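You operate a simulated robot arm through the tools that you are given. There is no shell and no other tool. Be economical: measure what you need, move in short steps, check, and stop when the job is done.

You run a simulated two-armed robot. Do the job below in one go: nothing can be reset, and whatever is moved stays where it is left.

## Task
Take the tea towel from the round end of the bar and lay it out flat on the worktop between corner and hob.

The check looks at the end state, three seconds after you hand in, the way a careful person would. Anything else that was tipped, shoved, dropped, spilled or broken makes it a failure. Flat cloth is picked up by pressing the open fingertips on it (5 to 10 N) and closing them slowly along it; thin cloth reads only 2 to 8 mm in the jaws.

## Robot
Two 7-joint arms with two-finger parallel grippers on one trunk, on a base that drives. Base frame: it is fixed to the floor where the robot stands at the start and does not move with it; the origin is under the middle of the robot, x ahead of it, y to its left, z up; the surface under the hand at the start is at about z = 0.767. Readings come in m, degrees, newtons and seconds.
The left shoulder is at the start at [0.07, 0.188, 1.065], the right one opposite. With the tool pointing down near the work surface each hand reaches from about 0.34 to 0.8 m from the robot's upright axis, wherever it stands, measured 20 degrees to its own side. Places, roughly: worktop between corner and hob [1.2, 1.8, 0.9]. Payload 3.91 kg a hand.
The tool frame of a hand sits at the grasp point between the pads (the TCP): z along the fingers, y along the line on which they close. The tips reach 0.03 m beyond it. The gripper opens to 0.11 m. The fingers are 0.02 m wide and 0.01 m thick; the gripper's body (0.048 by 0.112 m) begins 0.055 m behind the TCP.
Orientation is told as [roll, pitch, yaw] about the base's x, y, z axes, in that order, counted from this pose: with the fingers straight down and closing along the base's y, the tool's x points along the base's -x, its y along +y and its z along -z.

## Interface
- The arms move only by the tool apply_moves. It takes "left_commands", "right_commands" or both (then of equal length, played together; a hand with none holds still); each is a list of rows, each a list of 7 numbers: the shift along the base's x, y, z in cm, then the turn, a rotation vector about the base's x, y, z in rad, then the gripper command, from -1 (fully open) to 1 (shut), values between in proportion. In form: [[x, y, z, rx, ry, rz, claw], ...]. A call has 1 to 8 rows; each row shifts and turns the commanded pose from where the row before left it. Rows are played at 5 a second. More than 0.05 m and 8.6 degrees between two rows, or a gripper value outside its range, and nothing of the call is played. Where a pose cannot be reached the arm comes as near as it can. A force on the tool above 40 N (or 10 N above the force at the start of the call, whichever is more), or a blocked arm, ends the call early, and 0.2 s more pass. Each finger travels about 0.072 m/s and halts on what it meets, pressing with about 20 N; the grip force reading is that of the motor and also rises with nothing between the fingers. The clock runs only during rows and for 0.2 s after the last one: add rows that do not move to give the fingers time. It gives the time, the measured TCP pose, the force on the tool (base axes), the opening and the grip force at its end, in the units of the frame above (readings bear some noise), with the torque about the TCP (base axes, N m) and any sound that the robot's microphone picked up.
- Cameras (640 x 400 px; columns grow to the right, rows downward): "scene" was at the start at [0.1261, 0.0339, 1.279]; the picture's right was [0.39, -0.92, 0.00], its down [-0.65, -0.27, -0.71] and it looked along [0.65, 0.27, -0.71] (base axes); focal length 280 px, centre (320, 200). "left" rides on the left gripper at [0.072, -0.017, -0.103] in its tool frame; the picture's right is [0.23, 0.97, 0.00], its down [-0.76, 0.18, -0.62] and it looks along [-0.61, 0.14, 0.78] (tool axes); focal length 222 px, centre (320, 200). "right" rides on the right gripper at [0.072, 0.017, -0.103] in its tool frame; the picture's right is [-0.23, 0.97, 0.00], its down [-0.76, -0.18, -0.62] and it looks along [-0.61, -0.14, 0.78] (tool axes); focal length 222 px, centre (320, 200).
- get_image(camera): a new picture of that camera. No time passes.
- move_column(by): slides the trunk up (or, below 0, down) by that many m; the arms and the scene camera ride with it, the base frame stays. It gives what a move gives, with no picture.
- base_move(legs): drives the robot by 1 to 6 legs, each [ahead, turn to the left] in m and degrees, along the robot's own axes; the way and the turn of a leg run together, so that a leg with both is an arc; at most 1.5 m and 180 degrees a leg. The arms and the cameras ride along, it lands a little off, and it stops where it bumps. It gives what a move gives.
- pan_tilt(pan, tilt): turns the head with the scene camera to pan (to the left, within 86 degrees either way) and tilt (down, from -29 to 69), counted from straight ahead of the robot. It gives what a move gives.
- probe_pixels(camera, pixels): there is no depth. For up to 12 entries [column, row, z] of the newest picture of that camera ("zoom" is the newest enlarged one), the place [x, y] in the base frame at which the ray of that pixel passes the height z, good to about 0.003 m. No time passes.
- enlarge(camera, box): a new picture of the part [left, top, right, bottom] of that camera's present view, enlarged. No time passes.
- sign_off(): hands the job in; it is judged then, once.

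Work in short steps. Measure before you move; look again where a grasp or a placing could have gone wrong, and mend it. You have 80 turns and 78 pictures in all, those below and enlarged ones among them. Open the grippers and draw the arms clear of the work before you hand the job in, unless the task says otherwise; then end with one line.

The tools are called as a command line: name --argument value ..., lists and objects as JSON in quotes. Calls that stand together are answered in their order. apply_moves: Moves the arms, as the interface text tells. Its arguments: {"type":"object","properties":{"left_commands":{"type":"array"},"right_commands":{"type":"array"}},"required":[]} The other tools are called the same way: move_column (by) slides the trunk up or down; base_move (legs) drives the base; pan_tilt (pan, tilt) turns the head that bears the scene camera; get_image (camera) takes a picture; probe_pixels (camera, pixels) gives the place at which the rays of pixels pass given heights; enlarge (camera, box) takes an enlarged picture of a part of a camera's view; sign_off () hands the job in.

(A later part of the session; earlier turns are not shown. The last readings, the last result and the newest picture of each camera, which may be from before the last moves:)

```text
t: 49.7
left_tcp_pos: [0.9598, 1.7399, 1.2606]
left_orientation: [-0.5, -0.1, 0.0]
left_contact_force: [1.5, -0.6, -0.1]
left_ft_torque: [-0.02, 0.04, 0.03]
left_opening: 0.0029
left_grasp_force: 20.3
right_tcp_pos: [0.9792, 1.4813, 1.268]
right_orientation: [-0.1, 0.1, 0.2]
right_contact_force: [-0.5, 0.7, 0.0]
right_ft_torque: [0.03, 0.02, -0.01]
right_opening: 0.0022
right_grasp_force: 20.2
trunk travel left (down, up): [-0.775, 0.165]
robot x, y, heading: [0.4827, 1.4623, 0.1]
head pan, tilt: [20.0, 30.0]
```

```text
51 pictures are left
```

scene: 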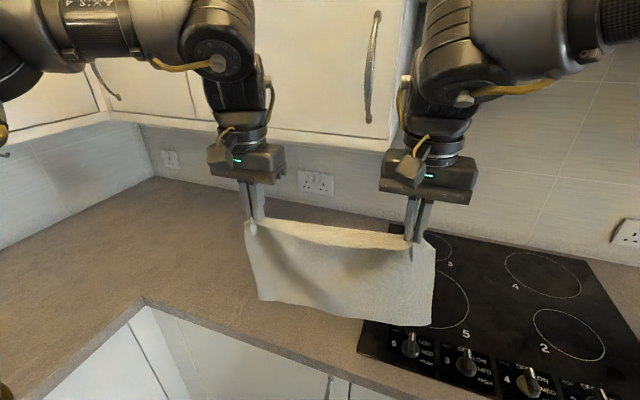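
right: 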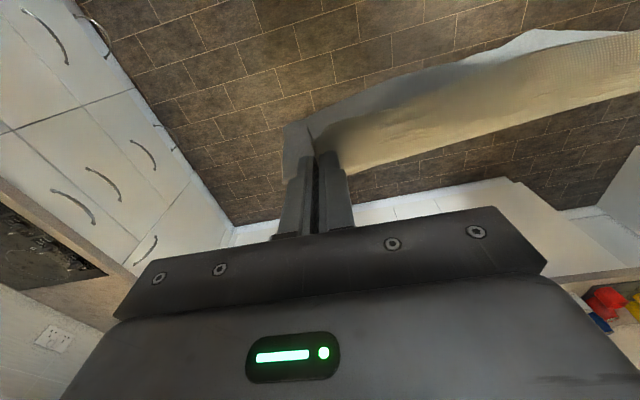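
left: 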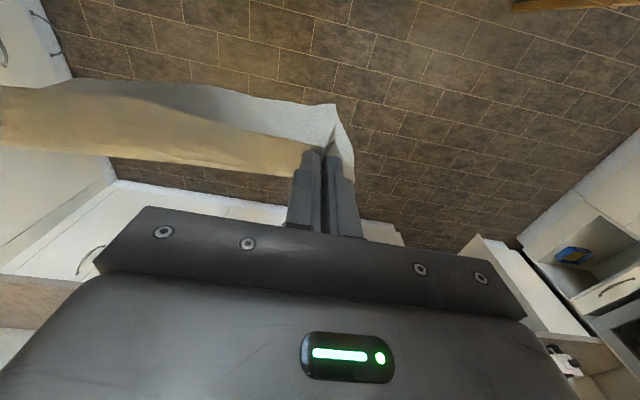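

The view is clear. I'll measure the inner worktop corner (145,300), the hob corners and the wall line.

probe_pixels --camera "scene" --pixels '[[145, 300, 0.9], [358, 352, 0.9], [435, 233, 0.9], [155, 177, 0.9], [250, 345, 0.9], [322, 215, 0.9], [258, 300, 0.98], [432, 326, 0.98], [140, 122, 1.25], [390, 152, 1.25], [390, 152, 1.3]]'

apply_moves --left_commands '[[0.5, 4, 0, 0, 0, 0, 1], [0.5, 4, 0, 0, 0, 0, 1], [0, 4, 0, 0, 0, 0, 1], [0, 4, 0, 0, 0, 0, 1], [0, 4, 0, 0, 0, 0, 1], [0, 2, 0, 0, 0, 0, 1]]' --right_commands '[[0, 4, 0, 0, 0, 0, 1], [0, 4, 0, 0, 0, 0, 1], [-0.5, 4, -0.4, 0, 0, 0, 1], [-0.5, 4, -0.4, 0, 0, 0, 1], [0, 4, 0, 0, 0, 0, 1], [0, 2, 0, 0, 0, 0, 1]]'

get_image --camera "scene"

```text
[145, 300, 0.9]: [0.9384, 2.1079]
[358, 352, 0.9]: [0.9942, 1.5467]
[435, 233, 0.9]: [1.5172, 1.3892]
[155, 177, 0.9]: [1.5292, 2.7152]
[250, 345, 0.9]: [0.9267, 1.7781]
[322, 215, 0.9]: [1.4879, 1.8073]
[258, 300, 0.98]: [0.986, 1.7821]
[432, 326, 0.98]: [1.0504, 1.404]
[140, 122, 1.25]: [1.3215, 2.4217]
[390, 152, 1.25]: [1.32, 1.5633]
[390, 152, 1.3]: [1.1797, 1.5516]
```

```text
t: 51.3
left_tcp_pos: [0.9681, 1.96, 1.2599]
left_orientation: [-0.4, -0.1, -0.2]
left_contact_force: [-0.1, -0.9, -0.8]
left_ft_torque: [-0.02, 0.0, 0.01]
left_opening: 0.0028
left_grasp_force: 20.1
right_tcp_pos: [0.9665, 1.5729, 1.2803]
right_orientation: [4.8, 0.7, -3.9]
right_contact_force: [-0.2, 0.6, -0.2]
right_ft_torque: [0.0, -0.02, 0.01]
right_opening: 0.0002
right_grasp_force: 19.7
right hand out of reach, approached as far as the arm can: row 3, 4, 5, 6
trunk travel left (down, up): [-0.775, 0.165]
robot x, y, heading: [0.4823, 1.467, 0.1]
head pan, tilt: [20.0, 30.0]
stopped in row 6 (right hand): the arm was blocked; the commanded pose is now the measured one
```

```text
50 pictures are left
```

scene: 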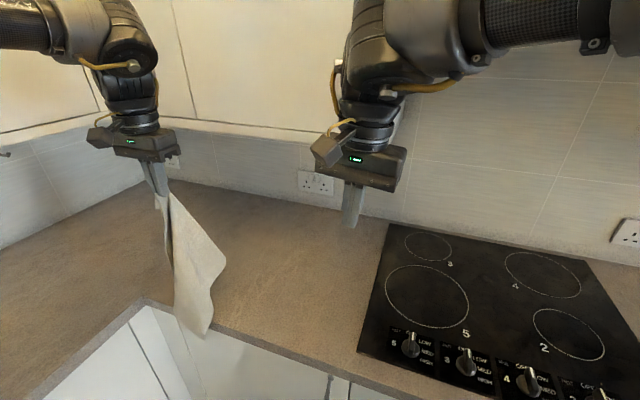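

The right arm couldn't reach across at that height, so the cloth slipped out of the right hand and now hangs from the left one by its corner. I'll raise the trunk to clear it, bring the hands back, and shift the robot so the spot lies in front of it.

move_column --by 0.15

apply_moves --left_commands '[[0, 0, 0, 0, 0, 0, 1], [0, -4, 0, 0, 0, 0, 1], [0, -4, 0, 0, 0, 0, 1], [0, -4, 0, 0, 0, 0, 1], [0, -4, 0, 0, 0, 0, 1], [0, -4, 0, 0, 0, 0, 1], [0, -3, 0, 0, 0, 0, 1]]' --right_commands '[[0, -4, 0, -0.042, -0.006, 0.034, 1], [0, -4, 0, -0.042, -0.006, 0.034, 1], [0, -4, 0, 0, 0, 0, 1], [0, -3, 0, 0, 0, 0, 1], [0, 0, 0, 0, 0, 0, 1], [0, 0, 0, 0, 0, 0, 1], [0, 0, 0, 0, 0, 0, 1]]'

get_image --camera "scene"

```text
t: 53.0
left_tcp_pos: [0.9677, 1.9607, 1.409]
left_orientation: [-0.4, -0.1, -0.1]
left_contact_force: [0.2, 0.3, 0.0]
left_ft_torque: [0.04, 0.0, 0.01]
left_opening: 0.0026
left_grasp_force: 20.2
right_tcp_pos: [0.9658, 1.5731, 1.4299]
right_orientation: [4.9, 0.8, -3.8]
right_contact_force: [-0.8, 0.0, 0.0]
right_ft_torque: [-0.01, -0.01, 0.04]
right_opening: 0.0
right_grasp_force: 19.9
trunk travel left (down, up): [-0.925, 0.015]
robot x, y, heading: [0.4799, 1.4674, 0.1]
head pan, tilt: [20.0, 30.0]
```

```text
t: 54.6
left_tcp_pos: [0.9629, 1.7355, 1.405]
left_orientation: [-0.5, -0.3, -0.1]
left_contact_force: [0.5, -0.5, -0.3]
left_ft_torque: [0.02, 0.0, -0.05]
left_opening: 0.0029
left_grasp_force: 19.9
left hand out of reach, approached as far as the arm can: row 7
right_tcp_pos: [0.9669, 1.4238, 1.4281]
right_orientation: [-0.2, -0.1, 0.3]
right_contact_force: [0.5, -0.2, 0.2]
right_ft_torque: [0.0, 0.0, -0.01]
right_opening: 0.0001
right_grasp_force: 20.2
trunk travel left (down, up): [-0.925, 0.015]
robot x, y, heading: [0.4812, 1.4658, 0.0]
head pan, tilt: [20.0, 30.0]
```

```text
49 pictures are left
```

scene: 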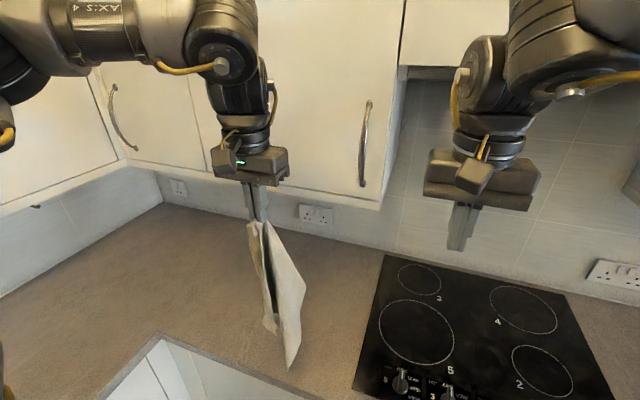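

Now I'll back off, shift left by about 0.23 m, and face the worktop again.

base_move --legs '[[-0.42, 0], [0, 30], [0.46, 0], [0, -30]]'

get_image --camera "scene"

```text
t: 62.5
left_tcp_pos: [0.9458, 1.9682, 1.405]
left_orientation: [-0.7, -0.2, -0.1]
left_contact_force: [-0.6, -0.2, 0.2]
left_ft_torque: [-0.03, -0.01, 0.01]
left_opening: 0.0024
left_grasp_force: 19.8
right_tcp_pos: [0.95, 1.658, 1.4288]
right_orientation: [-0.4, -0.2, 0.4]
right_contact_force: [0.1, 0.2, 0.5]
right_ft_torque: [-0.01, 0.02, 0.01]
right_opening: 0.0
right_grasp_force: 20.4
trunk travel left (down, up): [-0.925, 0.015]
robot x, y, heading: [0.4713, 1.6944, 0.3]
head pan, tilt: [20.0, 30.0]
```

```text
48 pictures are left
```

scene: 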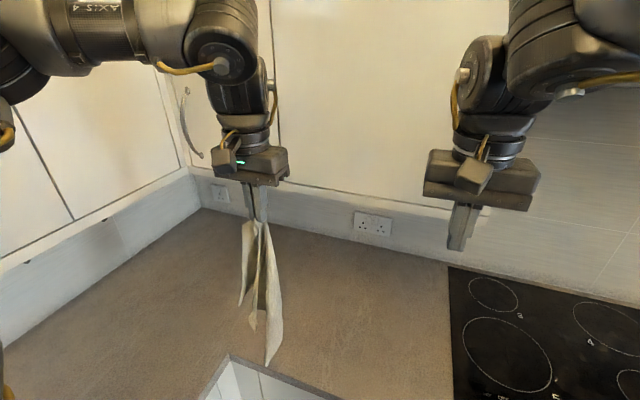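

The robot is now at (0.47, 1.69), in front of the spot. I'll look closely at the hanging cloth to identify its corners.

enlarge --camera "scene" --box '[180, 200, 340, 300]'

get_image --camera "left"

get_image --camera "right"

```text
4.00 times, centred on (260, 250) of scene
```

zoom: 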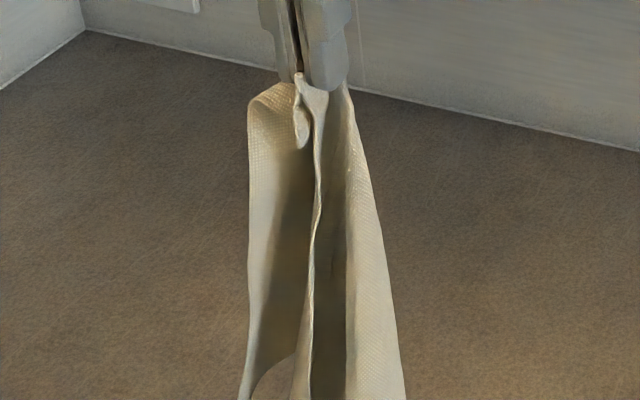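

```text
46 pictures are left
```

left: 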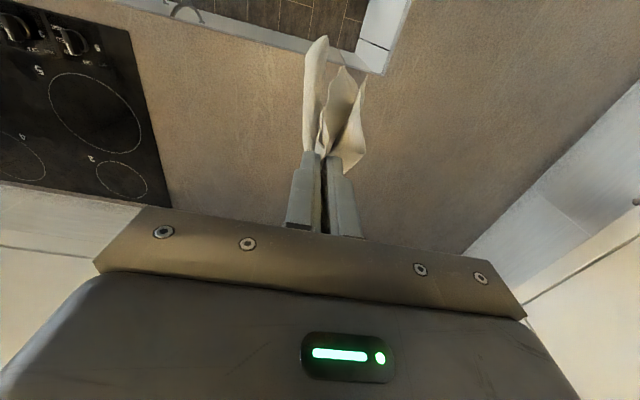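

```text
45 pictures are left
```

right: 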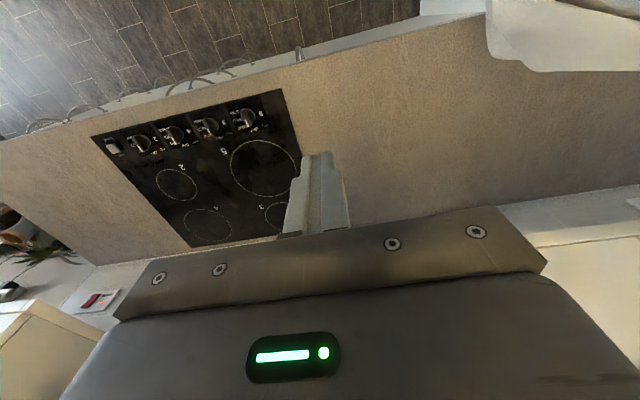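

I'll lay the hanging cloth by dragging with the left hand, then spread it corner by corner. First I'll move the right hand aside and the left hand forward, pitching its fingers forward so the wrist stays clear of the cabinets.

apply_moves --left_commands '[[1, 0, 0, 0, -0.13, 0, 1], [2.5, 0, 0, 0, -0.13, 0, 1], [3.5, -1, 0, 0, -0.13, 0, 1], [3.5, -3, 0, 0, -0.13, 0, 1], [3, -3, 0, 0, 0, 0, 1], [2, -3, 0, 0, 0, 0, 1], [0, 0, 0, 0, 0, 0, 1]]' --right_commands '[[0, -3, 0, 0, 0, 0, 1], [0, -4, 0, 0, 0, 0, 1], [0, -4, 0, 0, 0, 0, 1], [0, -4, 0, 0, 0, 0, 1], [0, -3, 0, 0, 0, 0, 1], [0, 0, 0, 0, 0, 0, 1], [0, 0, 0, 0, 0, 0, 1]]'

get_image --camera "scene"

```text
t: 64.1
left_tcp_pos: [1.0519, 1.9284, 1.4051]
left_orientation: [-0.6, -30.2, -0.1]
left_contact_force: [-0.1, -0.3, -1.0]
left_ft_torque: [-0.02, 0.05, 0.04]
left_opening: 0.0028
left_grasp_force: 20.1
left hand out of reach, approached as far as the arm can: row 5, 6
right_tcp_pos: [0.9055, 1.5331, 1.4111]
right_orientation: [-0.2, -0.1, 0.2]
right_contact_force: [0.1, -0.5, 0.6]
right_ft_torque: [0.0, 0.02, -0.01]
right_opening: 0.0001
right_grasp_force: 20.6
right hand out of reach, approached as far as the arm can: row 3, 4, 5
trunk travel left (down, up): [-0.925, 0.015]
robot x, y, heading: [0.4656, 1.6966, 0.0]
head pan, tilt: [20.0, 30.0]
```

```text
44 pictures are left
```

scene: 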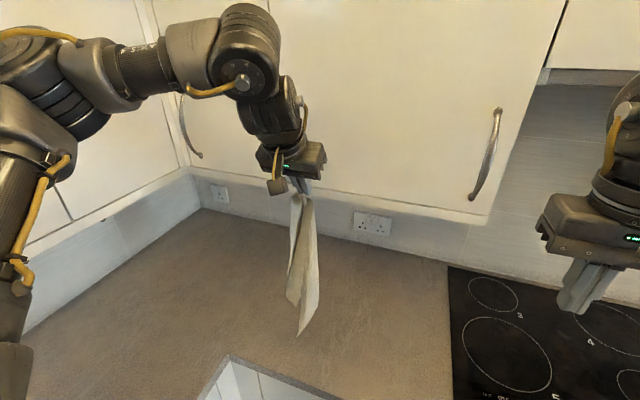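

The left reach is limited at this height, so I'll turn the base 20° right to bring the cloth to y≈1.71 and lower the trunk until the bottom corner touches.

base_move --legs '[[0, -20]]'

move_column --by -0.08

pan_tilt --pan 30 --tilt 35

get_image --camera "scene"

```text
t: 65.6
left_tcp_pos: [1.0953, 1.7155, 1.4055]
left_orientation: [-0.7, -30.1, -20.1]
left_contact_force: [-0.2, -0.1, -0.8]
left_ft_torque: [-0.04, 0.02, 0.04]
left_opening: 0.0027
left_grasp_force: 20.2
right_tcp_pos: [0.8234, 1.3943, 1.4114]
right_orientation: [-0.4, -0.2, -19.9]
right_contact_force: [-0.4, 0.5, 0.3]
right_ft_torque: [-0.02, 0.04, -0.02]
right_opening: 0.0
right_grasp_force: 20.5
trunk travel left (down, up): [-0.925, 0.015]
robot x, y, heading: [0.4707, 1.6996, -19.9]
head pan, tilt: [20.0, 30.0]
```

```text
t: 66.8
left_tcp_pos: [1.093, 1.7141, 1.3251]
left_orientation: [-0.8, -30.1, -20.2]
left_contact_force: [0.0, -0.4, -0.3]
left_ft_torque: [-0.03, 0.0, 0.03]
left_opening: 0.0026
left_grasp_force: 20.2
right_tcp_pos: [0.8222, 1.392, 1.3308]
right_orientation: [-0.3, -0.2, -19.9]
right_contact_force: [0.6, 0.5, 0.5]
right_ft_torque: [0.03, 0.0, -0.02]
right_opening: 0.0001
right_grasp_force: 19.9
trunk travel left (down, up): [-0.845, 0.095]
robot x, y, heading: [0.4692, 1.6959, -19.7]
head pan, tilt: [20.0, 30.0]
```

```text
t: 67.5
left_tcp_pos: [1.0946, 1.7141, 1.3259]
left_orientation: [-0.7, -30.1, -20.2]
left_contact_force: [-0.3, 0.2, 0.8]
left_ft_torque: [-0.01, 0.02, 0.03]
left_opening: 0.0026
left_grasp_force: 19.6
right_tcp_pos: [0.8216, 1.3917, 1.3297]
right_orientation: [-0.3, -0.1, -19.9]
right_contact_force: [-1.0, 0.1, 0.0]
right_ft_torque: [0.02, 0.01, 0.02]
right_opening: 0.0
right_grasp_force: 19.6
trunk travel left (down, up): [-0.845, 0.095]
robot x, y, heading: [0.4644, 1.6942, -19.8]
head pan, tilt: [30.0, 35.0]
```

```text
43 pictures are left
```

scene: 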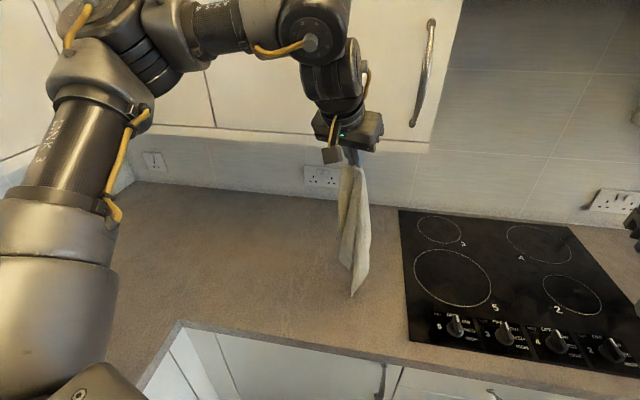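

The bottom corner is about at the worktop (352,297). I'll begin laying: move the left hand toward +y with a small drop, lower the trunk, then let a base turn carry the hand farther left.

apply_moves --left_commands '[[0, 3, -0.4, 0, 0, 0, 1], [0, 3, -0.6, 0, 0, 0, 1], [0, 3, -0.8, 0, 0, 0, 1], [0, 3, -1, 0, 0, 0, 1], [0, 3, -1.2, 0, 0, 0, 1], [0, 3, -1.5, 0, 0, 0, 1]]'

move_column --by -0.05

base_move --legs '[[0, 10]]'

get_image --camera "scene"

```text
t: 68.9
left_tcp_pos: [1.0933, 1.8956, 1.2684]
left_orientation: [-0.8, -30.2, -20.2]
left_contact_force: [-0.6, -0.2, -0.3]
left_ft_torque: [-0.01, 0.01, 0.03]
left_opening: 0.0025
left_grasp_force: 20.6
right_tcp_pos: [0.822, 1.3945, 1.3318]
right_orientation: [-0.3, -0.2, -20.0]
right_contact_force: [-0.4, 0.7, 0.9]
right_ft_torque: [-0.01, -0.03, 0.04]
right_opening: 0.0001
right_grasp_force: 19.9
trunk travel left (down, up): [-0.845, 0.095]
robot x, y, heading: [0.4651, 1.6952, -19.7]
head pan, tilt: [30.0, 35.0]
```

```text
t: 69.8
left_tcp_pos: [1.0928, 1.894, 1.2193]
left_orientation: [-0.7, -30.2, -20.1]
left_contact_force: [0.1, -0.2, -0.6]
left_ft_torque: [-0.03, -0.03, 0.04]
left_opening: 0.0025
left_grasp_force: 20.2
right_tcp_pos: [0.821, 1.3923, 1.2808]
right_orientation: [-0.3, -0.2, -19.8]
right_contact_force: [-0.2, 0.4, 0.9]
right_ft_torque: [0.02, 0.02, -0.03]
right_opening: 0.0
right_grasp_force: 20.1
trunk travel left (down, up): [-0.795, 0.145]
robot x, y, heading: [0.4657, 1.6989, -20.1]
head pan, tilt: [30.0, 35.0]
```

```text
t: 70.9
left_tcp_pos: [1.0504, 1.9968, 1.2181]
left_orientation: [-0.6, -30.2, -10.2]
left_contact_force: [-0.1, 0.2, -1.7]
left_ft_torque: [-0.01, -0.01, -0.02]
left_opening: 0.0026
left_grasp_force: 19.7
right_tcp_pos: [0.8686, 1.4575, 1.2797]
right_orientation: [-0.2, -0.2, -9.9]
right_contact_force: [-0.3, -0.4, 0.3]
right_ft_torque: [-0.03, 0.01, 0.0]
right_opening: 0.0001
right_grasp_force: 19.7
trunk travel left (down, up): [-0.795, 0.145]
robot x, y, heading: [0.4653, 1.696, -10.0]
head pan, tilt: [30.0, 35.0]
```

```text
42 pictures are left
```

scene: 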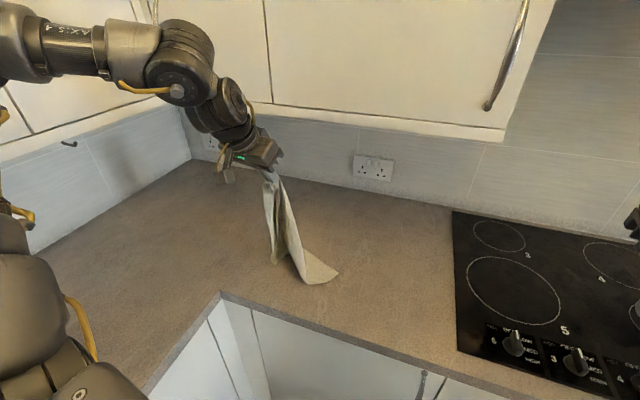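

The tail is laying out to (338,272). I'll continue lowering with further +y motion.

apply_moves --left_commands '[[0.6, 2.5, -1.5, 0, 0, 0, 1], [0.6, 2.5, -2, 0, 0, 0, 1], [0.6, 2, -2.5, 0, 0, 0, 1], [0.6, 1.5, -3, 0, 0, 0, 1], [0.6, 1, -3, 0, 0, 0, 1]]'

move_column --by -0.12

get_image --camera "scene"

```text
t: 72.1
left_tcp_pos: [1.081, 2.0958, 1.0972]
left_orientation: [-0.6, -30.2, -10.3]
left_contact_force: [0.3, 0.2, -0.4]
left_ft_torque: [0.0, 0.02, 0.0]
left_opening: 0.0028
left_grasp_force: 20.2
right_tcp_pos: [0.87, 1.4598, 1.28]
right_orientation: [-0.3, -0.2, -9.9]
right_contact_force: [1.1, -0.4, 0.3]
right_ft_torque: [-0.03, -0.01, -0.03]
right_opening: 0.0
right_grasp_force: 20.7
trunk travel left (down, up): [-0.795, 0.145]
robot x, y, heading: [0.4678, 1.6987, -10.1]
head pan, tilt: [30.0, 35.0]
```

```text
t: 73.6
left_tcp_pos: [1.0796, 2.094, 0.9774]
left_orientation: [-0.7, -30.2, -10.3]
left_contact_force: [-0.5, 0.0, 0.4]
left_ft_torque: [0.01, -0.01, -0.03]
left_opening: 0.0027
left_grasp_force: 20.5
right_tcp_pos: [0.8691, 1.4588, 1.161]
right_orientation: [-0.2, -0.2, -9.8]
right_contact_force: [0.7, 0.4, -0.3]
right_ft_torque: [0.0, -0.01, -0.01]
right_opening: 0.0
right_grasp_force: 20.1
trunk travel left (down, up): [-0.675, 0.265]
robot x, y, heading: [0.4685, 1.6967, -10.1]
head pan, tilt: [30.0, 35.0]
```

```text
41 pictures are left
```

scene: 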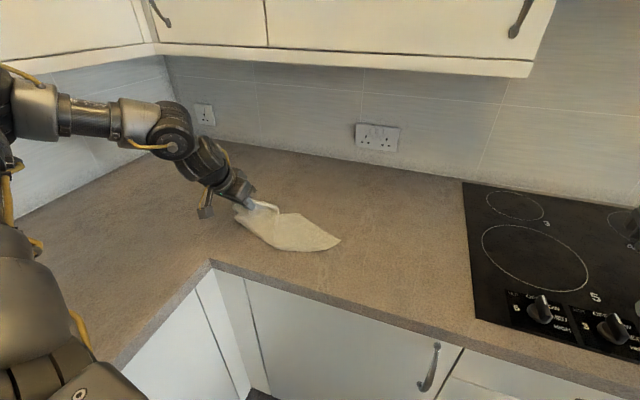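

The cloth is down, apparently folded over. I'll zoom in on it.

enlarge --camera "scene" --box '[200, 170, 360, 270]'

probe_pixels --camera "scene" --pixels '[[340, 240, 0.9], [270, 246, 0.9], [234, 212, 0.9], [300, 215, 0.9], [262, 203, 0.95], [210, 262, 0.9], [469, 321, 0.9], [465, 182, 0.9]]'

```text
4.00 times, centred on (280, 220) of scene
```

zoom: 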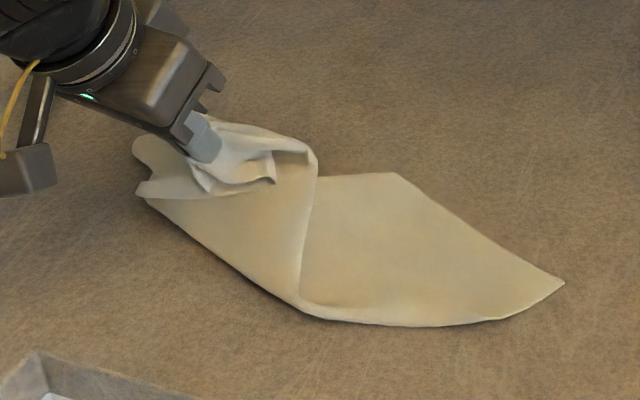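

```text
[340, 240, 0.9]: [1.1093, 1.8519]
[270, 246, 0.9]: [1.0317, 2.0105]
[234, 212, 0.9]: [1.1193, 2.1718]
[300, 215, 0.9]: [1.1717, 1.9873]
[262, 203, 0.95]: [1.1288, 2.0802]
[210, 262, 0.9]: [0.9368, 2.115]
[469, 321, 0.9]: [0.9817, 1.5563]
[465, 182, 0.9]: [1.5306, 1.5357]
```

The tail corner lies at about (1.11, 1.85), and the left part is Z-folded toward the left hand. I'll keep the left grip and turn the base left in steps, moving the left hand back each time. That puts the cloth in front of the robot where the right hand can reach the tail.

apply_moves --left_commands '[[2, -2.5, 0, 0, 0, 0, 1], [2, -2.5, 0, 0, 0, 0, 1]]'

base_move --legs '[[0, 10]]'

apply_moves --left_commands '[[2.8, -3.2, 0, 0, 0, 0, 1], [2.8, -3.2, 0, 0, 0, 0, 1], [2.8, -3.2, 0, 0, 0, 0, 1]]'

base_move --legs '[[0, 10]]'

pan_tilt --pan 0 --tilt 40

get_image --camera "scene"

```text
t: 74.2
left_tcp_pos: [1.1197, 2.0433, 0.9773]
left_orientation: [-0.6, -30.0, -10.3]
left_contact_force: [0.5, 1.0, -0.1]
left_ft_torque: [0.0, 0.02, 0.0]
left_opening: 0.0027
left_grasp_force: 20.1
right_tcp_pos: [0.8701, 1.4574, 1.1596]
right_orientation: [-0.2, -0.1, -10.0]
right_contact_force: [0.0, 0.0, -0.5]
right_ft_torque: [0.02, -0.01, 0.0]
right_opening: 0.0001
right_grasp_force: 19.4
trunk travel left (down, up): [-0.675, 0.265]
robot x, y, heading: [0.468, 1.6973, -9.9]
head pan, tilt: [30.0, 35.0]
```

```text
t: 75.3
left_tcp_pos: [1.0496, 2.152, 0.9778]
left_orientation: [-0.8, -30.1, -0.3]
left_contact_force: [-0.5, 0.2, -0.4]
left_ft_torque: [0.01, 0.03, -0.03]
left_opening: 0.0026
left_grasp_force: 19.9
right_tcp_pos: [0.9041, 1.5312, 1.1603]
right_orientation: [-0.2, -0.1, 0.1]
right_contact_force: [0.2, 1.0, -0.4]
right_ft_torque: [-0.01, -0.01, 0.01]
right_opening: 0.0
right_grasp_force: 19.7
trunk travel left (down, up): [-0.675, 0.265]
robot x, y, heading: [0.4657, 1.6938, -0.0]
head pan, tilt: [30.0, 35.0]
```

```text
t: 76.1
left_tcp_pos: [1.1333, 2.055, 0.9776]
left_orientation: [-0.6, -30.2, -0.2]
left_contact_force: [0.5, -0.1, 0.0]
left_ft_torque: [0.02, 0.03, -0.02]
left_opening: 0.0028
left_grasp_force: 19.7
right_tcp_pos: [0.9044, 1.5311, 1.1599]
right_orientation: [-0.2, -0.1, 0.0]
right_contact_force: [0.5, -0.4, -0.6]
right_ft_torque: [0.02, 0.0, -0.02]
right_opening: 0.0
right_grasp_force: 19.9
trunk travel left (down, up): [-0.675, 0.265]
robot x, y, heading: [0.4649, 1.7006, -0.2]
head pan, tilt: [30.0, 35.0]
```

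```text
t: 77.2
left_tcp_pos: [1.0609, 2.1679, 0.9782]
left_orientation: [-0.7, -30.1, 9.8]
left_contact_force: [0.6, -0.3, -0.9]
left_ft_torque: [-0.01, -0.02, -0.03]
left_opening: 0.0026
left_grasp_force: 19.3
right_tcp_pos: [0.9274, 1.6106, 1.1599]
right_orientation: [-0.2, -0.2, 10.1]
right_contact_force: [0.3, 0.0, 0.4]
right_ft_torque: [-0.02, -0.01, 0.04]
right_opening: 0.0001
right_grasp_force: 19.6
trunk travel left (down, up): [-0.675, 0.265]
robot x, y, heading: [0.4623, 1.6957, 9.9]
head pan, tilt: [30.0, 35.0]
```

```text
t: 78.2
left_tcp_pos: [1.0599, 2.1663, 0.9786]
left_orientation: [-0.7, -30.1, 9.8]
left_contact_force: [-0.5, 0.3, -0.5]
left_ft_torque: [0.0, -0.06, 0.03]
left_opening: 0.0026
left_grasp_force: 19.4
right_tcp_pos: [0.9262, 1.6101, 1.1604]
right_orientation: [-0.3, -0.2, 10.0]
right_contact_force: [-0.8, -0.3, 1.0]
right_ft_torque: [0.02, -0.02, 0.0]
right_opening: 0.0002
right_grasp_force: 19.8
trunk travel left (down, up): [-0.675, 0.265]
robot x, y, heading: [0.4661, 1.6953, 10.1]
head pan, tilt: [0.0, 40.0]
```

```text
39 pictures are left
```

scene: 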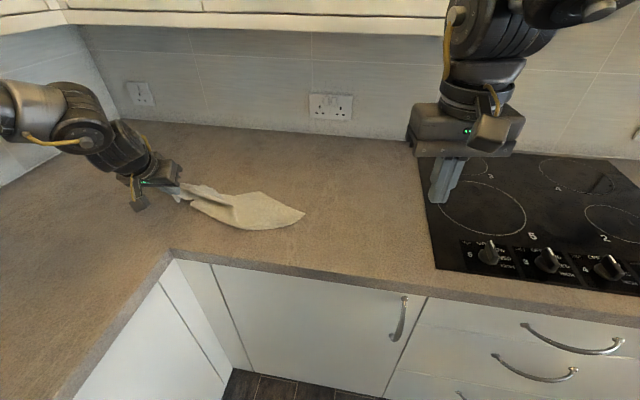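

The tail is at (305,214). One more turn of 10° with counter-moves, then I'll measure the tail.

apply_moves --left_commands '[[2.8, -3.2, 0, 0, 0, 0, 1], [2.8, -3.2, 0, 0, 0, 0, 1], [2, -2.5, 0, 0, 0, 0, 1]]'

base_move --legs '[[0, 12]]'

apply_moves --left_commands '[[2.3, -2, 0, 0, 0, 0, 1]]'

get_image --camera "scene"

enlarge --camera "scene" --box '[200, 150, 360, 250]'

```text
t: 79.0
left_tcp_pos: [1.0886, 2.1045, 0.9939]
left_orientation: [-0.7, -30.2, 9.7]
left_contact_force: [-1.5, 0.3, 0.2]
left_ft_torque: [-0.02, 0.01, -0.03]
left_opening: 0.0028
left_grasp_force: 20.3
left hand out of reach, approached as far as the arm can: row 2, 3
right_tcp_pos: [0.9238, 1.6098, 1.162]
right_orientation: [-0.2, -0.3, 10.0]
right_contact_force: [-0.7, -0.2, 0.2]
right_ft_torque: [0.01, -0.01, -0.01]
right_opening: 0.0
right_grasp_force: 20.3
trunk travel left (down, up): [-0.675, 0.265]
robot x, y, heading: [0.4659, 1.6928, 10.0]
head pan, tilt: [0.0, 40.0]
```

```text
t: 80.1
left_tcp_pos: [0.9921, 2.2247, 0.9928]
left_orientation: [-0.7, -30.2, 21.8]
left_contact_force: [0.2, 0.5, 0.3]
left_ft_torque: [-0.02, -0.02, -0.04]
left_opening: 0.0024
left_grasp_force: 20.2
right_tcp_pos: [0.9331, 1.7086, 1.1608]
right_orientation: [-0.2, -0.2, 21.9]
right_contact_force: [-0.7, 0.0, -0.4]
right_ft_torque: [0.02, -0.02, -0.01]
right_opening: 0.0
right_grasp_force: 19.9
trunk travel left (down, up): [-0.675, 0.265]
robot x, y, heading: [0.4659, 1.6933, 22.1]
head pan, tilt: [0.0, 40.0]
```

```text
t: 80.5
left_tcp_pos: [0.9911, 2.2129, 0.9995]
left_orientation: [-0.8, -30.3, 21.8]
left_contact_force: [0.9, 0.0, -0.1]
left_ft_torque: [0.0, 0.0, -0.04]
left_opening: 0.0025
left_grasp_force: 19.6
left hand out of reach, approached as far as the arm can: row 1
right_tcp_pos: [0.9331, 1.7062, 1.1616]
right_orientation: [-0.1, -0.2, 22.0]
right_contact_force: [-0.3, -0.5, 0.0]
right_ft_torque: [-0.01, 0.02, -0.02]
right_opening: 0.0002
right_grasp_force: 20.1
trunk travel left (down, up): [-0.675, 0.265]
robot x, y, heading: [0.4615, 1.6937, 21.9]
head pan, tilt: [0.0, 40.0]
```

```text
38 pictures are left
```

scene: 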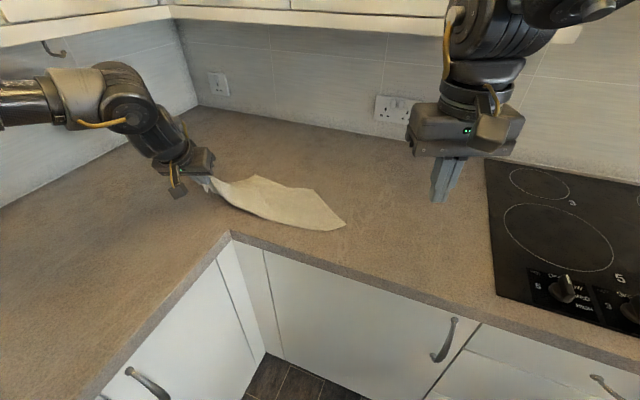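

```text
4.00 times, centred on (280, 200) of scene
```

zoom: 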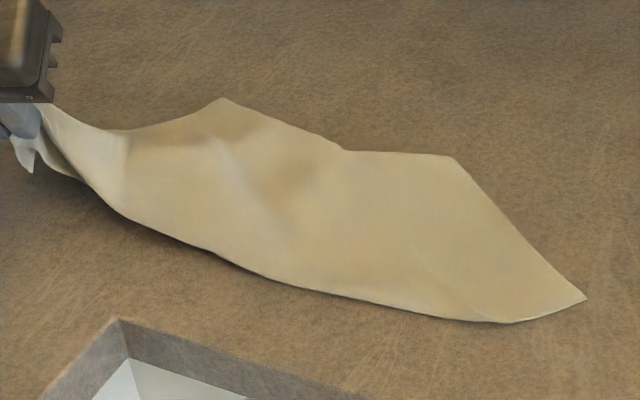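

The stretch unfolded the cloth well. I'll measure its outline in the zoom picture.

probe_pixels --camera "zoom" --pixels '[[585, 296, 0.9], [500, 321, 0.9], [450, 158, 0.9], [345, 150, 0.9], [225, 100, 0.9], [125, 130, 0.9], [125, 215, 0.9], [275, 280, 0.9], [120, 320, 0.9], [30, 165, 0.95]]'

get_image --camera "right"

get_image --camera "left"

```text
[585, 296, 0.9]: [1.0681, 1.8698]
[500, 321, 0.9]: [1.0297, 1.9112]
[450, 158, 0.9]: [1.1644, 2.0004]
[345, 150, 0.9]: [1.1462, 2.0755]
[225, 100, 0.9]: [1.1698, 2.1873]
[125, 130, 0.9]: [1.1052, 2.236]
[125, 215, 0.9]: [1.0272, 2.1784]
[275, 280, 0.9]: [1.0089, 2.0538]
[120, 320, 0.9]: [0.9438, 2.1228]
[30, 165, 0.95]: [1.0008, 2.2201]
```

```text
36 pictures are left
```

right: 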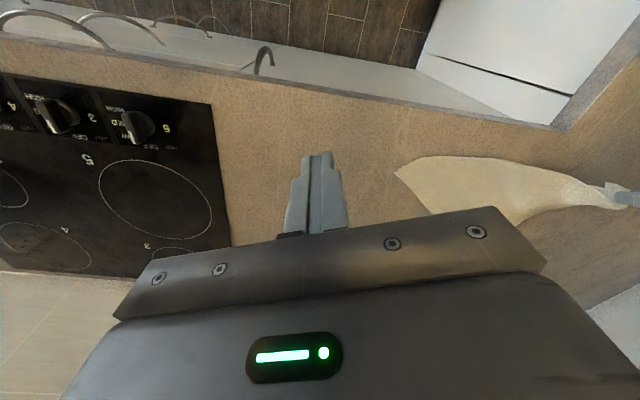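

```text
35 pictures are left
```

left: 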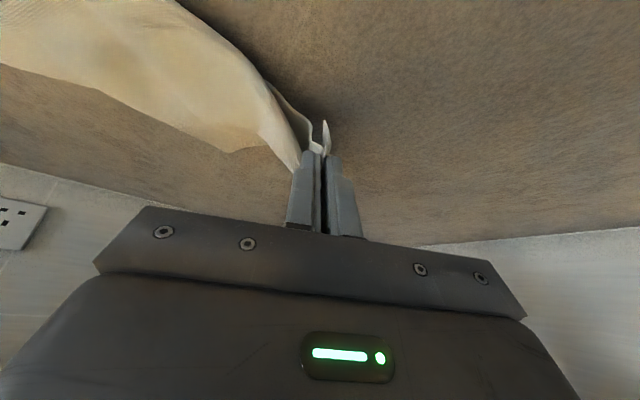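

The cloth now lies as a strip with its tail corner at (1.068, 1.870). I'll bring the right hand over (1.068, 1.908), inside that corner, with the jaws 3 cm open.

apply_moves --right_commands '[[2.3, 3.4, -2.4, 0, 0, 0, 0.45], [2.3, 3.4, -2.4, 0, 0, 0, 0.45], [2.3, 3.4, -2.4, 0, 0, 0, 0.45], [2.3, 3.4, -2.4, 0, 0, 0, 0.45], [2.3, 3.4, -2.4, 0, 0, 0, 0.45], [2.0, 3.2, -2.4, 0, 0, 0, 0.45], [0, 0, -2.5, 0, 0, 0, 0.45], [0, 0, 0, 0, 0, 0, 0.45]]'

get_image --camera "right"

```text
t: 82.3
left_tcp_pos: [0.9908, 2.2153, 0.9999]
left_orientation: [-0.7, -30.4, 21.9]
left_contact_force: [0.6, 0.2, -0.5]
left_ft_torque: [0.05, -0.02, -0.03]
left_opening: 0.0025
left_grasp_force: 19.7
right_tcp_pos: [1.0195, 1.9116, 0.9892]
right_orientation: [-0.3, -0.3, 22.0]
right_contact_force: [0.0, 0.4, 0.1]
right_ft_torque: [0.02, -0.04, -0.02]
right_opening: 0.0304
right_grasp_force: 0.1
right hand out of reach, approached as far as the arm can: row 3, 4, 5, 6
trunk travel left (down, up): [-0.675, 0.265]
robot x, y, heading: [0.4641, 1.6948, 22.1]
head pan, tilt: [0.0, 40.0]
```

```text
34 pictures are left
```

right: 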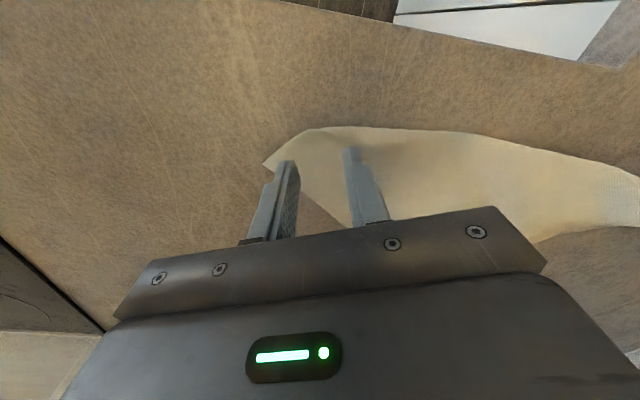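

The right hand stopped about 5 cm short in x. I'll try completing it from this lower height.

apply_moves --right_commands '[[2.5, 0, 0, 0, 0, 0, 0.45], [2.4, -0.3, 0, 0, 0, 0, 0.45], [0, 0, 0, 0, 0, 0, 0.45]]'

```text
t: 83.1
left_tcp_pos: [0.9897, 2.2148, 0.9995]
left_orientation: [-0.8, -30.2, 21.7]
left_contact_force: [-0.2, -0.2, 0.0]
left_ft_torque: [-0.01, 0.03, 0.0]
left_opening: 0.0026
left_grasp_force: 19.8
right_tcp_pos: [1.0191, 1.9117, 0.9909]
right_orientation: [-0.1, -0.3, 22.0]
right_contact_force: [1.0, 0.6, 0.2]
right_ft_torque: [0.03, -0.02, -0.01]
right_opening: 0.0302
right_grasp_force: 0.2
right hand out of reach, approached as far as the arm can: row 1, 2
trunk travel left (down, up): [-0.675, 0.265]
robot x, y, heading: [0.4653, 1.6965, 22.2]
head pan, tilt: [0.0, 40.0]
```

That's out of reach with vertical fingers. I'll pitch the right fingers forward about 22° so the wrist sits closer.

apply_moves --right_commands '[[0, 0, 0, 0.049, -0.121, 0, 0.45], [0, 0, 0, 0.049, -0.121, 0, 0.45], [0, 0, 0, 0.049, -0.121, 0, 0.45], [0, 0, 0, 0, 0, 0, 0.45], [0, 0, 0, 0, 0, 0, 0.45]]'

```text
t: 84.3
left_tcp_pos: [0.9913, 2.2157, 1.0001]
left_orientation: [-0.7, -30.4, 21.8]
left_contact_force: [0.7, 0.2, 0.0]
left_ft_torque: [0.08, -0.02, 0.0]
left_opening: 0.0025
left_grasp_force: 19.9
right_tcp_pos: [1.0189, 1.9122, 0.9891]
right_orientation: [-0.2, -22.8, 21.9]
right_contact_force: [0.6, 0.5, -0.1]
right_ft_torque: [0.0, 0.02, 0.02]
right_opening: 0.0301
right_grasp_force: 0.1
trunk travel left (down, up): [-0.675, 0.265]
robot x, y, heading: [0.4656, 1.6938, 22.0]
head pan, tilt: [0.0, 40.0]
```

Pitched with no reach warning. Now I'll move to the tail: +4.9 cm in x and slightly down.

apply_moves --right_commands '[[2.5, 0, 0, 0, 0, 0, 0.45], [2.4, -0.4, 0, 0, 0, 0, 0.45], [0, 0, -1.5, 0, 0, 0, 0.45], [0, 0, -1.5, 0, 0, 0, 0.45], [0, 0, 0, 0, 0, 0, 0.45]]'

get_image --camera "right"

enlarge --camera "scene" --box '[220, 130, 380, 230]'

```text
t: 85.5
left_tcp_pos: [0.9896, 2.2141, 0.9987]
left_orientation: [-0.9, -30.4, 21.8]
left_contact_force: [-0.2, -0.1, 0.0]
left_ft_torque: [-0.01, 0.0, 0.0]
left_opening: 0.0026
left_grasp_force: 19.8
right_tcp_pos: [1.0671, 1.909, 0.9602]
right_orientation: [-0.2, -22.7, 22.1]
right_contact_force: [-0.3, -0.1, 0.8]
right_ft_torque: [0.01, -0.01, 0.02]
right_opening: 0.0301
right_grasp_force: 0.2
trunk travel left (down, up): [-0.675, 0.265]
robot x, y, heading: [0.4671, 1.695, 22.2]
head pan, tilt: [0.0, 40.0]
```

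```text
33 pictures are left
```

right: 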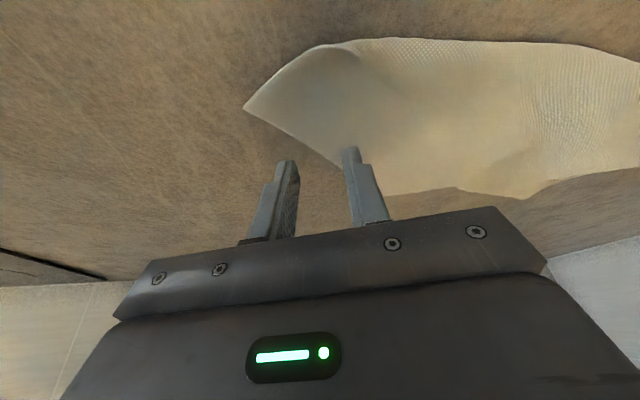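

```text
4.00 times, centred on (300, 180) of scene
```

zoom: 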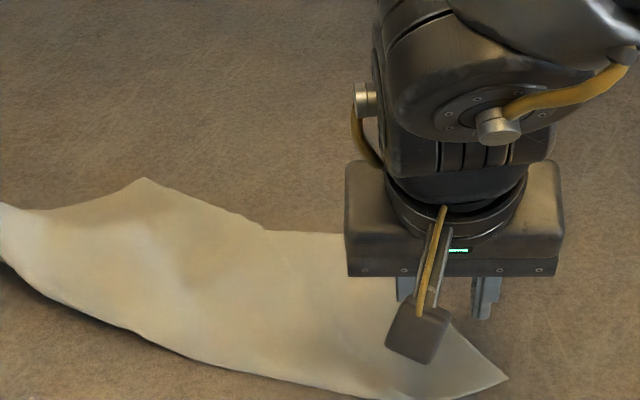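

The tips look too far in +x. I'll measure the tail tip (245,108), its edges and the fingertips in the right camera.

probe_pixels --camera "right" --pixels '[[245, 108, 0.9], [350, 42, 0.9], [335, 165, 0.9], [300, 100, 0.9], [352, 150, 0.93], [290, 163, 0.93], [460, 187, 0.9], [515, 197, 0.9], [385, 192, 0.9]]'

```text
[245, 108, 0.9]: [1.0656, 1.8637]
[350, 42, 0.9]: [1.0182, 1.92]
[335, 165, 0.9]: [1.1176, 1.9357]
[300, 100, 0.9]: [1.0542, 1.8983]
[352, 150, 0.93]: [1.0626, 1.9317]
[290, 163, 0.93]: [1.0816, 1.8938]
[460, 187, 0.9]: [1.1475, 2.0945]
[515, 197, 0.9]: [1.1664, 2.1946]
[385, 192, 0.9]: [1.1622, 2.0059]
```

I'll shift 1.6 cm back in x and lower toward contact in small steps.

apply_moves --right_commands '[[-1.6, -0.6, 0, 0, 0, 0, 0.45], [0, 0, -1.2, 0, 0, 0, 0.45], [0, 0, -0.8, 0, 0, 0, 0.45], [0, 0, -0.4, 0, 0, 0, 0.45], [0, 0, 0, 0, 0, 0, 0.45]]'

apply_moves --right_commands '[[0, 0, -0.3, 0, 0, 0, 0.45], [0, 0, 0, 0, 0, 0, 0.45]]'

apply_moves --right_commands '[[0, 0, -0.2, 0, 0, 0, 0.45], [0, 0, 0, 0, 0, 0, 0.45]]'

```text
t: 86.8
left_tcp_pos: [0.989, 2.2146, 1.0005]
left_orientation: [-0.8, -30.3, 21.8]
left_contact_force: [0.6, -0.2, -0.8]
left_ft_torque: [-0.05, 0.03, 0.01]
left_opening: 0.0026
left_grasp_force: 19.5
right_tcp_pos: [1.0538, 1.9042, 0.9419]
right_orientation: [0.0, -23.8, 21.8]
right_contact_force: [-3.4, -0.9, 18.8]
right_ft_torque: [-0.08, 0.09, 0.02]
right_opening: 0.0303
right_grasp_force: 0.2
trunk travel left (down, up): [-0.675, 0.265]
robot x, y, heading: [0.4669, 1.6945, 22.0]
head pan, tilt: [0.0, 40.0]
stopped in row 5 (right hand): the force on the tool passed its limit at 41 N (the readings are from after the stop); the commanded pose is now the measured one
```

```text
t: 87.5
left_tcp_pos: [0.9887, 2.2151, 1.0003]
left_orientation: [-0.8, -30.4, 21.8]
left_contact_force: [-0.6, 0.0, 0.0]
left_ft_torque: [0.03, 0.03, -0.02]
left_opening: 0.0029
left_grasp_force: 20.0
right_tcp_pos: [1.0556, 1.9051, 0.943]
right_orientation: [0.1, -24.2, 21.6]
right_contact_force: [-3.3, -1.4, 18.8]
right_ft_torque: [-0.09, 0.03, -0.02]
right_opening: 0.0303
right_grasp_force: 0.0
trunk travel left (down, up): [-0.675, 0.265]
robot x, y, heading: [0.467, 1.6921, 22.0]
head pan, tilt: [0.0, 40.0]
stopped in row 2 (right hand): the force on the tool passed its limit at 41 N (the readings are from after the stop); the commanded pose is now the measured one
```

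```text
t: 88.1
left_tcp_pos: [0.9882, 2.215, 1.0027]
left_orientation: [-0.8, -30.5, 21.9]
left_contact_force: [-0.1, -0.3, 0.5]
left_ft_torque: [0.0, -0.01, 0.0]
left_opening: 0.003
left_grasp_force: 19.6
right_tcp_pos: [1.0559, 1.9054, 0.9428]
right_orientation: [0.1, -24.3, 21.6]
right_contact_force: [5.0, 1.7, 36.2]
right_ft_torque: [-0.02, -0.32, 0.03]
right_opening: 0.0304
right_grasp_force: 0.1
trunk travel left (down, up): [-0.675, 0.265]
robot x, y, heading: [0.4655, 1.6962, 22.0]
head pan, tilt: [0.0, 40.0]
```

Contact is at TCP z≈0.943, so the worktop is at about 0.911. I'll ease up to get 5–10 N.

apply_moves --right_commands '[[0, 0, 0.25, 0, 0, 0, 0.45], [0, 0, 0, 0, 0, 0, 0.45]]'

```text
t: 88.7
left_tcp_pos: [0.9898, 2.214, 1.0012]
left_orientation: [-0.8, -30.4, 21.7]
left_contact_force: [0.4, -0.7, 0.1]
left_ft_torque: [0.02, 0.0, -0.01]
left_opening: 0.0025
left_grasp_force: 20.1
right_tcp_pos: [1.0557, 1.9053, 0.9419]
right_orientation: [0.2, -24.0, 21.6]
right_contact_force: [4.9, 2.7, 28.9]
right_ft_torque: [0.05, -0.27, 0.02]
right_opening: 0.0301
right_grasp_force: 0.1
trunk travel left (down, up): [-0.675, 0.265]
robot x, y, heading: [0.4673, 1.694, 21.7]
head pan, tilt: [0.0, 40.0]
```

Still 29 N, so I'll raise further by 2.5 mm at a time.

apply_moves --right_commands '[[0, 0, 0.3, 0, 0, 0, 0.45], [0, 0, 0, 0, 0, 0, 0.45], [0, 0, 0, 0, 0, 0, 0.45]]'

```text
t: 89.5
left_tcp_pos: [0.9887, 2.2147, 1.0004]
left_orientation: [-0.8, -30.3, 21.8]
left_contact_force: [0.8, 0.1, -0.2]
left_ft_torque: [0.01, -0.01, -0.06]
left_opening: 0.0025
left_grasp_force: 19.8
right_tcp_pos: [1.0538, 1.9034, 0.9426]
right_orientation: [0.0, -23.7, 21.8]
right_contact_force: [-1.1, 0.4, 10.6]
right_ft_torque: [-0.07, -0.02, 0.01]
right_opening: 0.0301
right_grasp_force: 0.0
trunk travel left (down, up): [-0.675, 0.265]
robot x, y, heading: [0.4647, 1.6963, 22.2]
head pan, tilt: [0.0, 40.0]
```

10.6 N is right, so I'll close slowly.

apply_moves --right_commands '[[0, 0, 0, 0, 0, 0, 0.53], [0, 0, 0, 0, 0, 0, 0.61], [0, 0, 0, 0, 0, 0, 0.69], [0, 0, 0, 0, 0, 0, 0.77], [0, 0, 0, 0, 0, 0, 0.85], [0, 0, 0, 0, 0, 0, 0.93], [0, 0, 0, 0, 0, 0, 1], [0, 0, 0, 0, 0, 0, 1]]'

apply_moves --right_commands '[[0, 0, 1, 0, 0, 0, 1], [0, 0, 2, 0, 0, 0, 1], [0, 0, 1, 0, 0, 0, 1]]'

get_image --camera "right"

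```text
t: 91.3
left_tcp_pos: [0.9894, 2.2153, 1.0007]
left_orientation: [-0.8, -30.2, 21.8]
left_contact_force: [0.2, 0.5, 0.2]
left_ft_torque: [-0.02, -0.01, -0.02]
left_opening: 0.0026
left_grasp_force: 20.3
right_tcp_pos: [1.0555, 1.905, 0.9433]
right_orientation: [0.1, -23.7, 21.7]
right_contact_force: [0.3, 0.5, 0.8]
right_ft_torque: [-0.05, -0.04, 0.04]
right_opening: 0.002
right_grasp_force: 20.1
trunk travel left (down, up): [-0.675, 0.265]
robot x, y, heading: [0.4666, 1.6952, 21.9]
head pan, tilt: [0.0, 40.0]
```

```text
t: 92.1
left_tcp_pos: [0.9893, 2.2149, 0.9995]
left_orientation: [-0.8, -30.3, 21.7]
left_contact_force: [-0.2, -0.1, -0.5]
left_ft_torque: [0.01, -0.01, -0.03]
left_opening: 0.0028
left_grasp_force: 20.0
right_tcp_pos: [1.0556, 1.905, 0.984]
right_orientation: [0.1, -23.8, 21.7]
right_contact_force: [1.1, 0.3, 0.1]
right_ft_torque: [0.01, -0.01, 0.01]
right_opening: 0.0018
right_grasp_force: 19.9
trunk travel left (down, up): [-0.675, 0.265]
robot x, y, heading: [0.4697, 1.6941, 21.8]
head pan, tilt: [0.0, 40.0]
```

```text
31 pictures are left
```

right: 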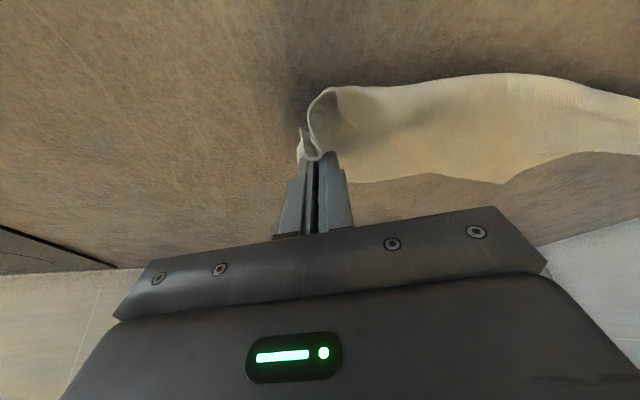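

The tail is held. I'll lift with the trunk, turn the base back a little to the right, and lift more so the cloth hangs between both hands.

move_column --by 0.1

base_move --legs '[[0, -15]]'

move_column --by 0.12

get_image --camera "scene"

```text
t: 93.5
left_tcp_pos: [0.9905, 2.2151, 1.1003]
left_orientation: [-0.9, -30.2, 21.8]
left_contact_force: [0.1, 0.0, 0.5]
left_ft_torque: [-0.01, 0.0, -0.03]
left_opening: 0.0026
left_grasp_force: 20.1
right_tcp_pos: [1.0567, 1.9043, 1.0833]
right_orientation: [0.1, -23.8, 21.7]
right_contact_force: [0.4, -0.5, -0.1]
right_ft_torque: [0.0, 0.02, 0.0]
right_opening: 0.0016
right_grasp_force: 20.4
trunk travel left (down, up): [-0.775, 0.165]
robot x, y, heading: [0.4666, 1.697, 21.9]
head pan, tilt: [0.0, 40.0]
```

```text
t: 94.8
left_tcp_pos: [1.1054, 2.0632, 1.0987]
left_orientation: [-0.9, -30.2, 6.8]
left_contact_force: [-0.5, -0.4, -0.4]
left_ft_torque: [-0.05, 0.0, 0.0]
left_opening: 0.0024
left_grasp_force: 20.0
right_tcp_pos: [1.0907, 1.7445, 1.0835]
right_orientation: [0.0, -23.7, 6.7]
right_contact_force: [0.4, -0.5, -0.5]
right_ft_torque: [-0.02, 0.0, -0.01]
right_opening: 0.002
right_grasp_force: 19.5
trunk travel left (down, up): [-0.775, 0.165]
robot x, y, heading: [0.4668, 1.6977, 6.9]
head pan, tilt: [0.0, 40.0]
```

```text
t: 96.2
left_tcp_pos: [1.1073, 2.0611, 1.2185]
left_orientation: [-0.8, -30.2, 6.8]
left_contact_force: [-1.2, -0.3, -1.0]
left_ft_torque: [0.0, 0.01, 0.03]
left_opening: 0.0029
left_grasp_force: 19.8
right_tcp_pos: [1.0897, 1.7452, 1.2032]
right_orientation: [0.1, -23.8, 6.7]
right_contact_force: [-0.5, 0.4, 0.4]
right_ft_torque: [-0.02, 0.02, 0.04]
right_opening: 0.0018
right_grasp_force: 20.1
trunk travel left (down, up): [-0.895, 0.045]
robot x, y, heading: [0.4648, 1.6969, 7.2]
head pan, tilt: [0.0, 40.0]
```

```text
30 pictures are left
```

scene: 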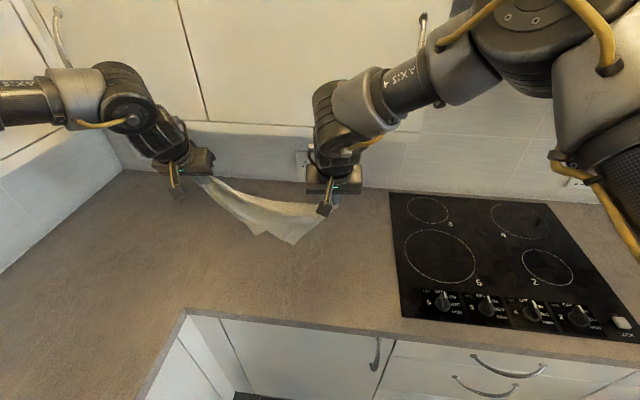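

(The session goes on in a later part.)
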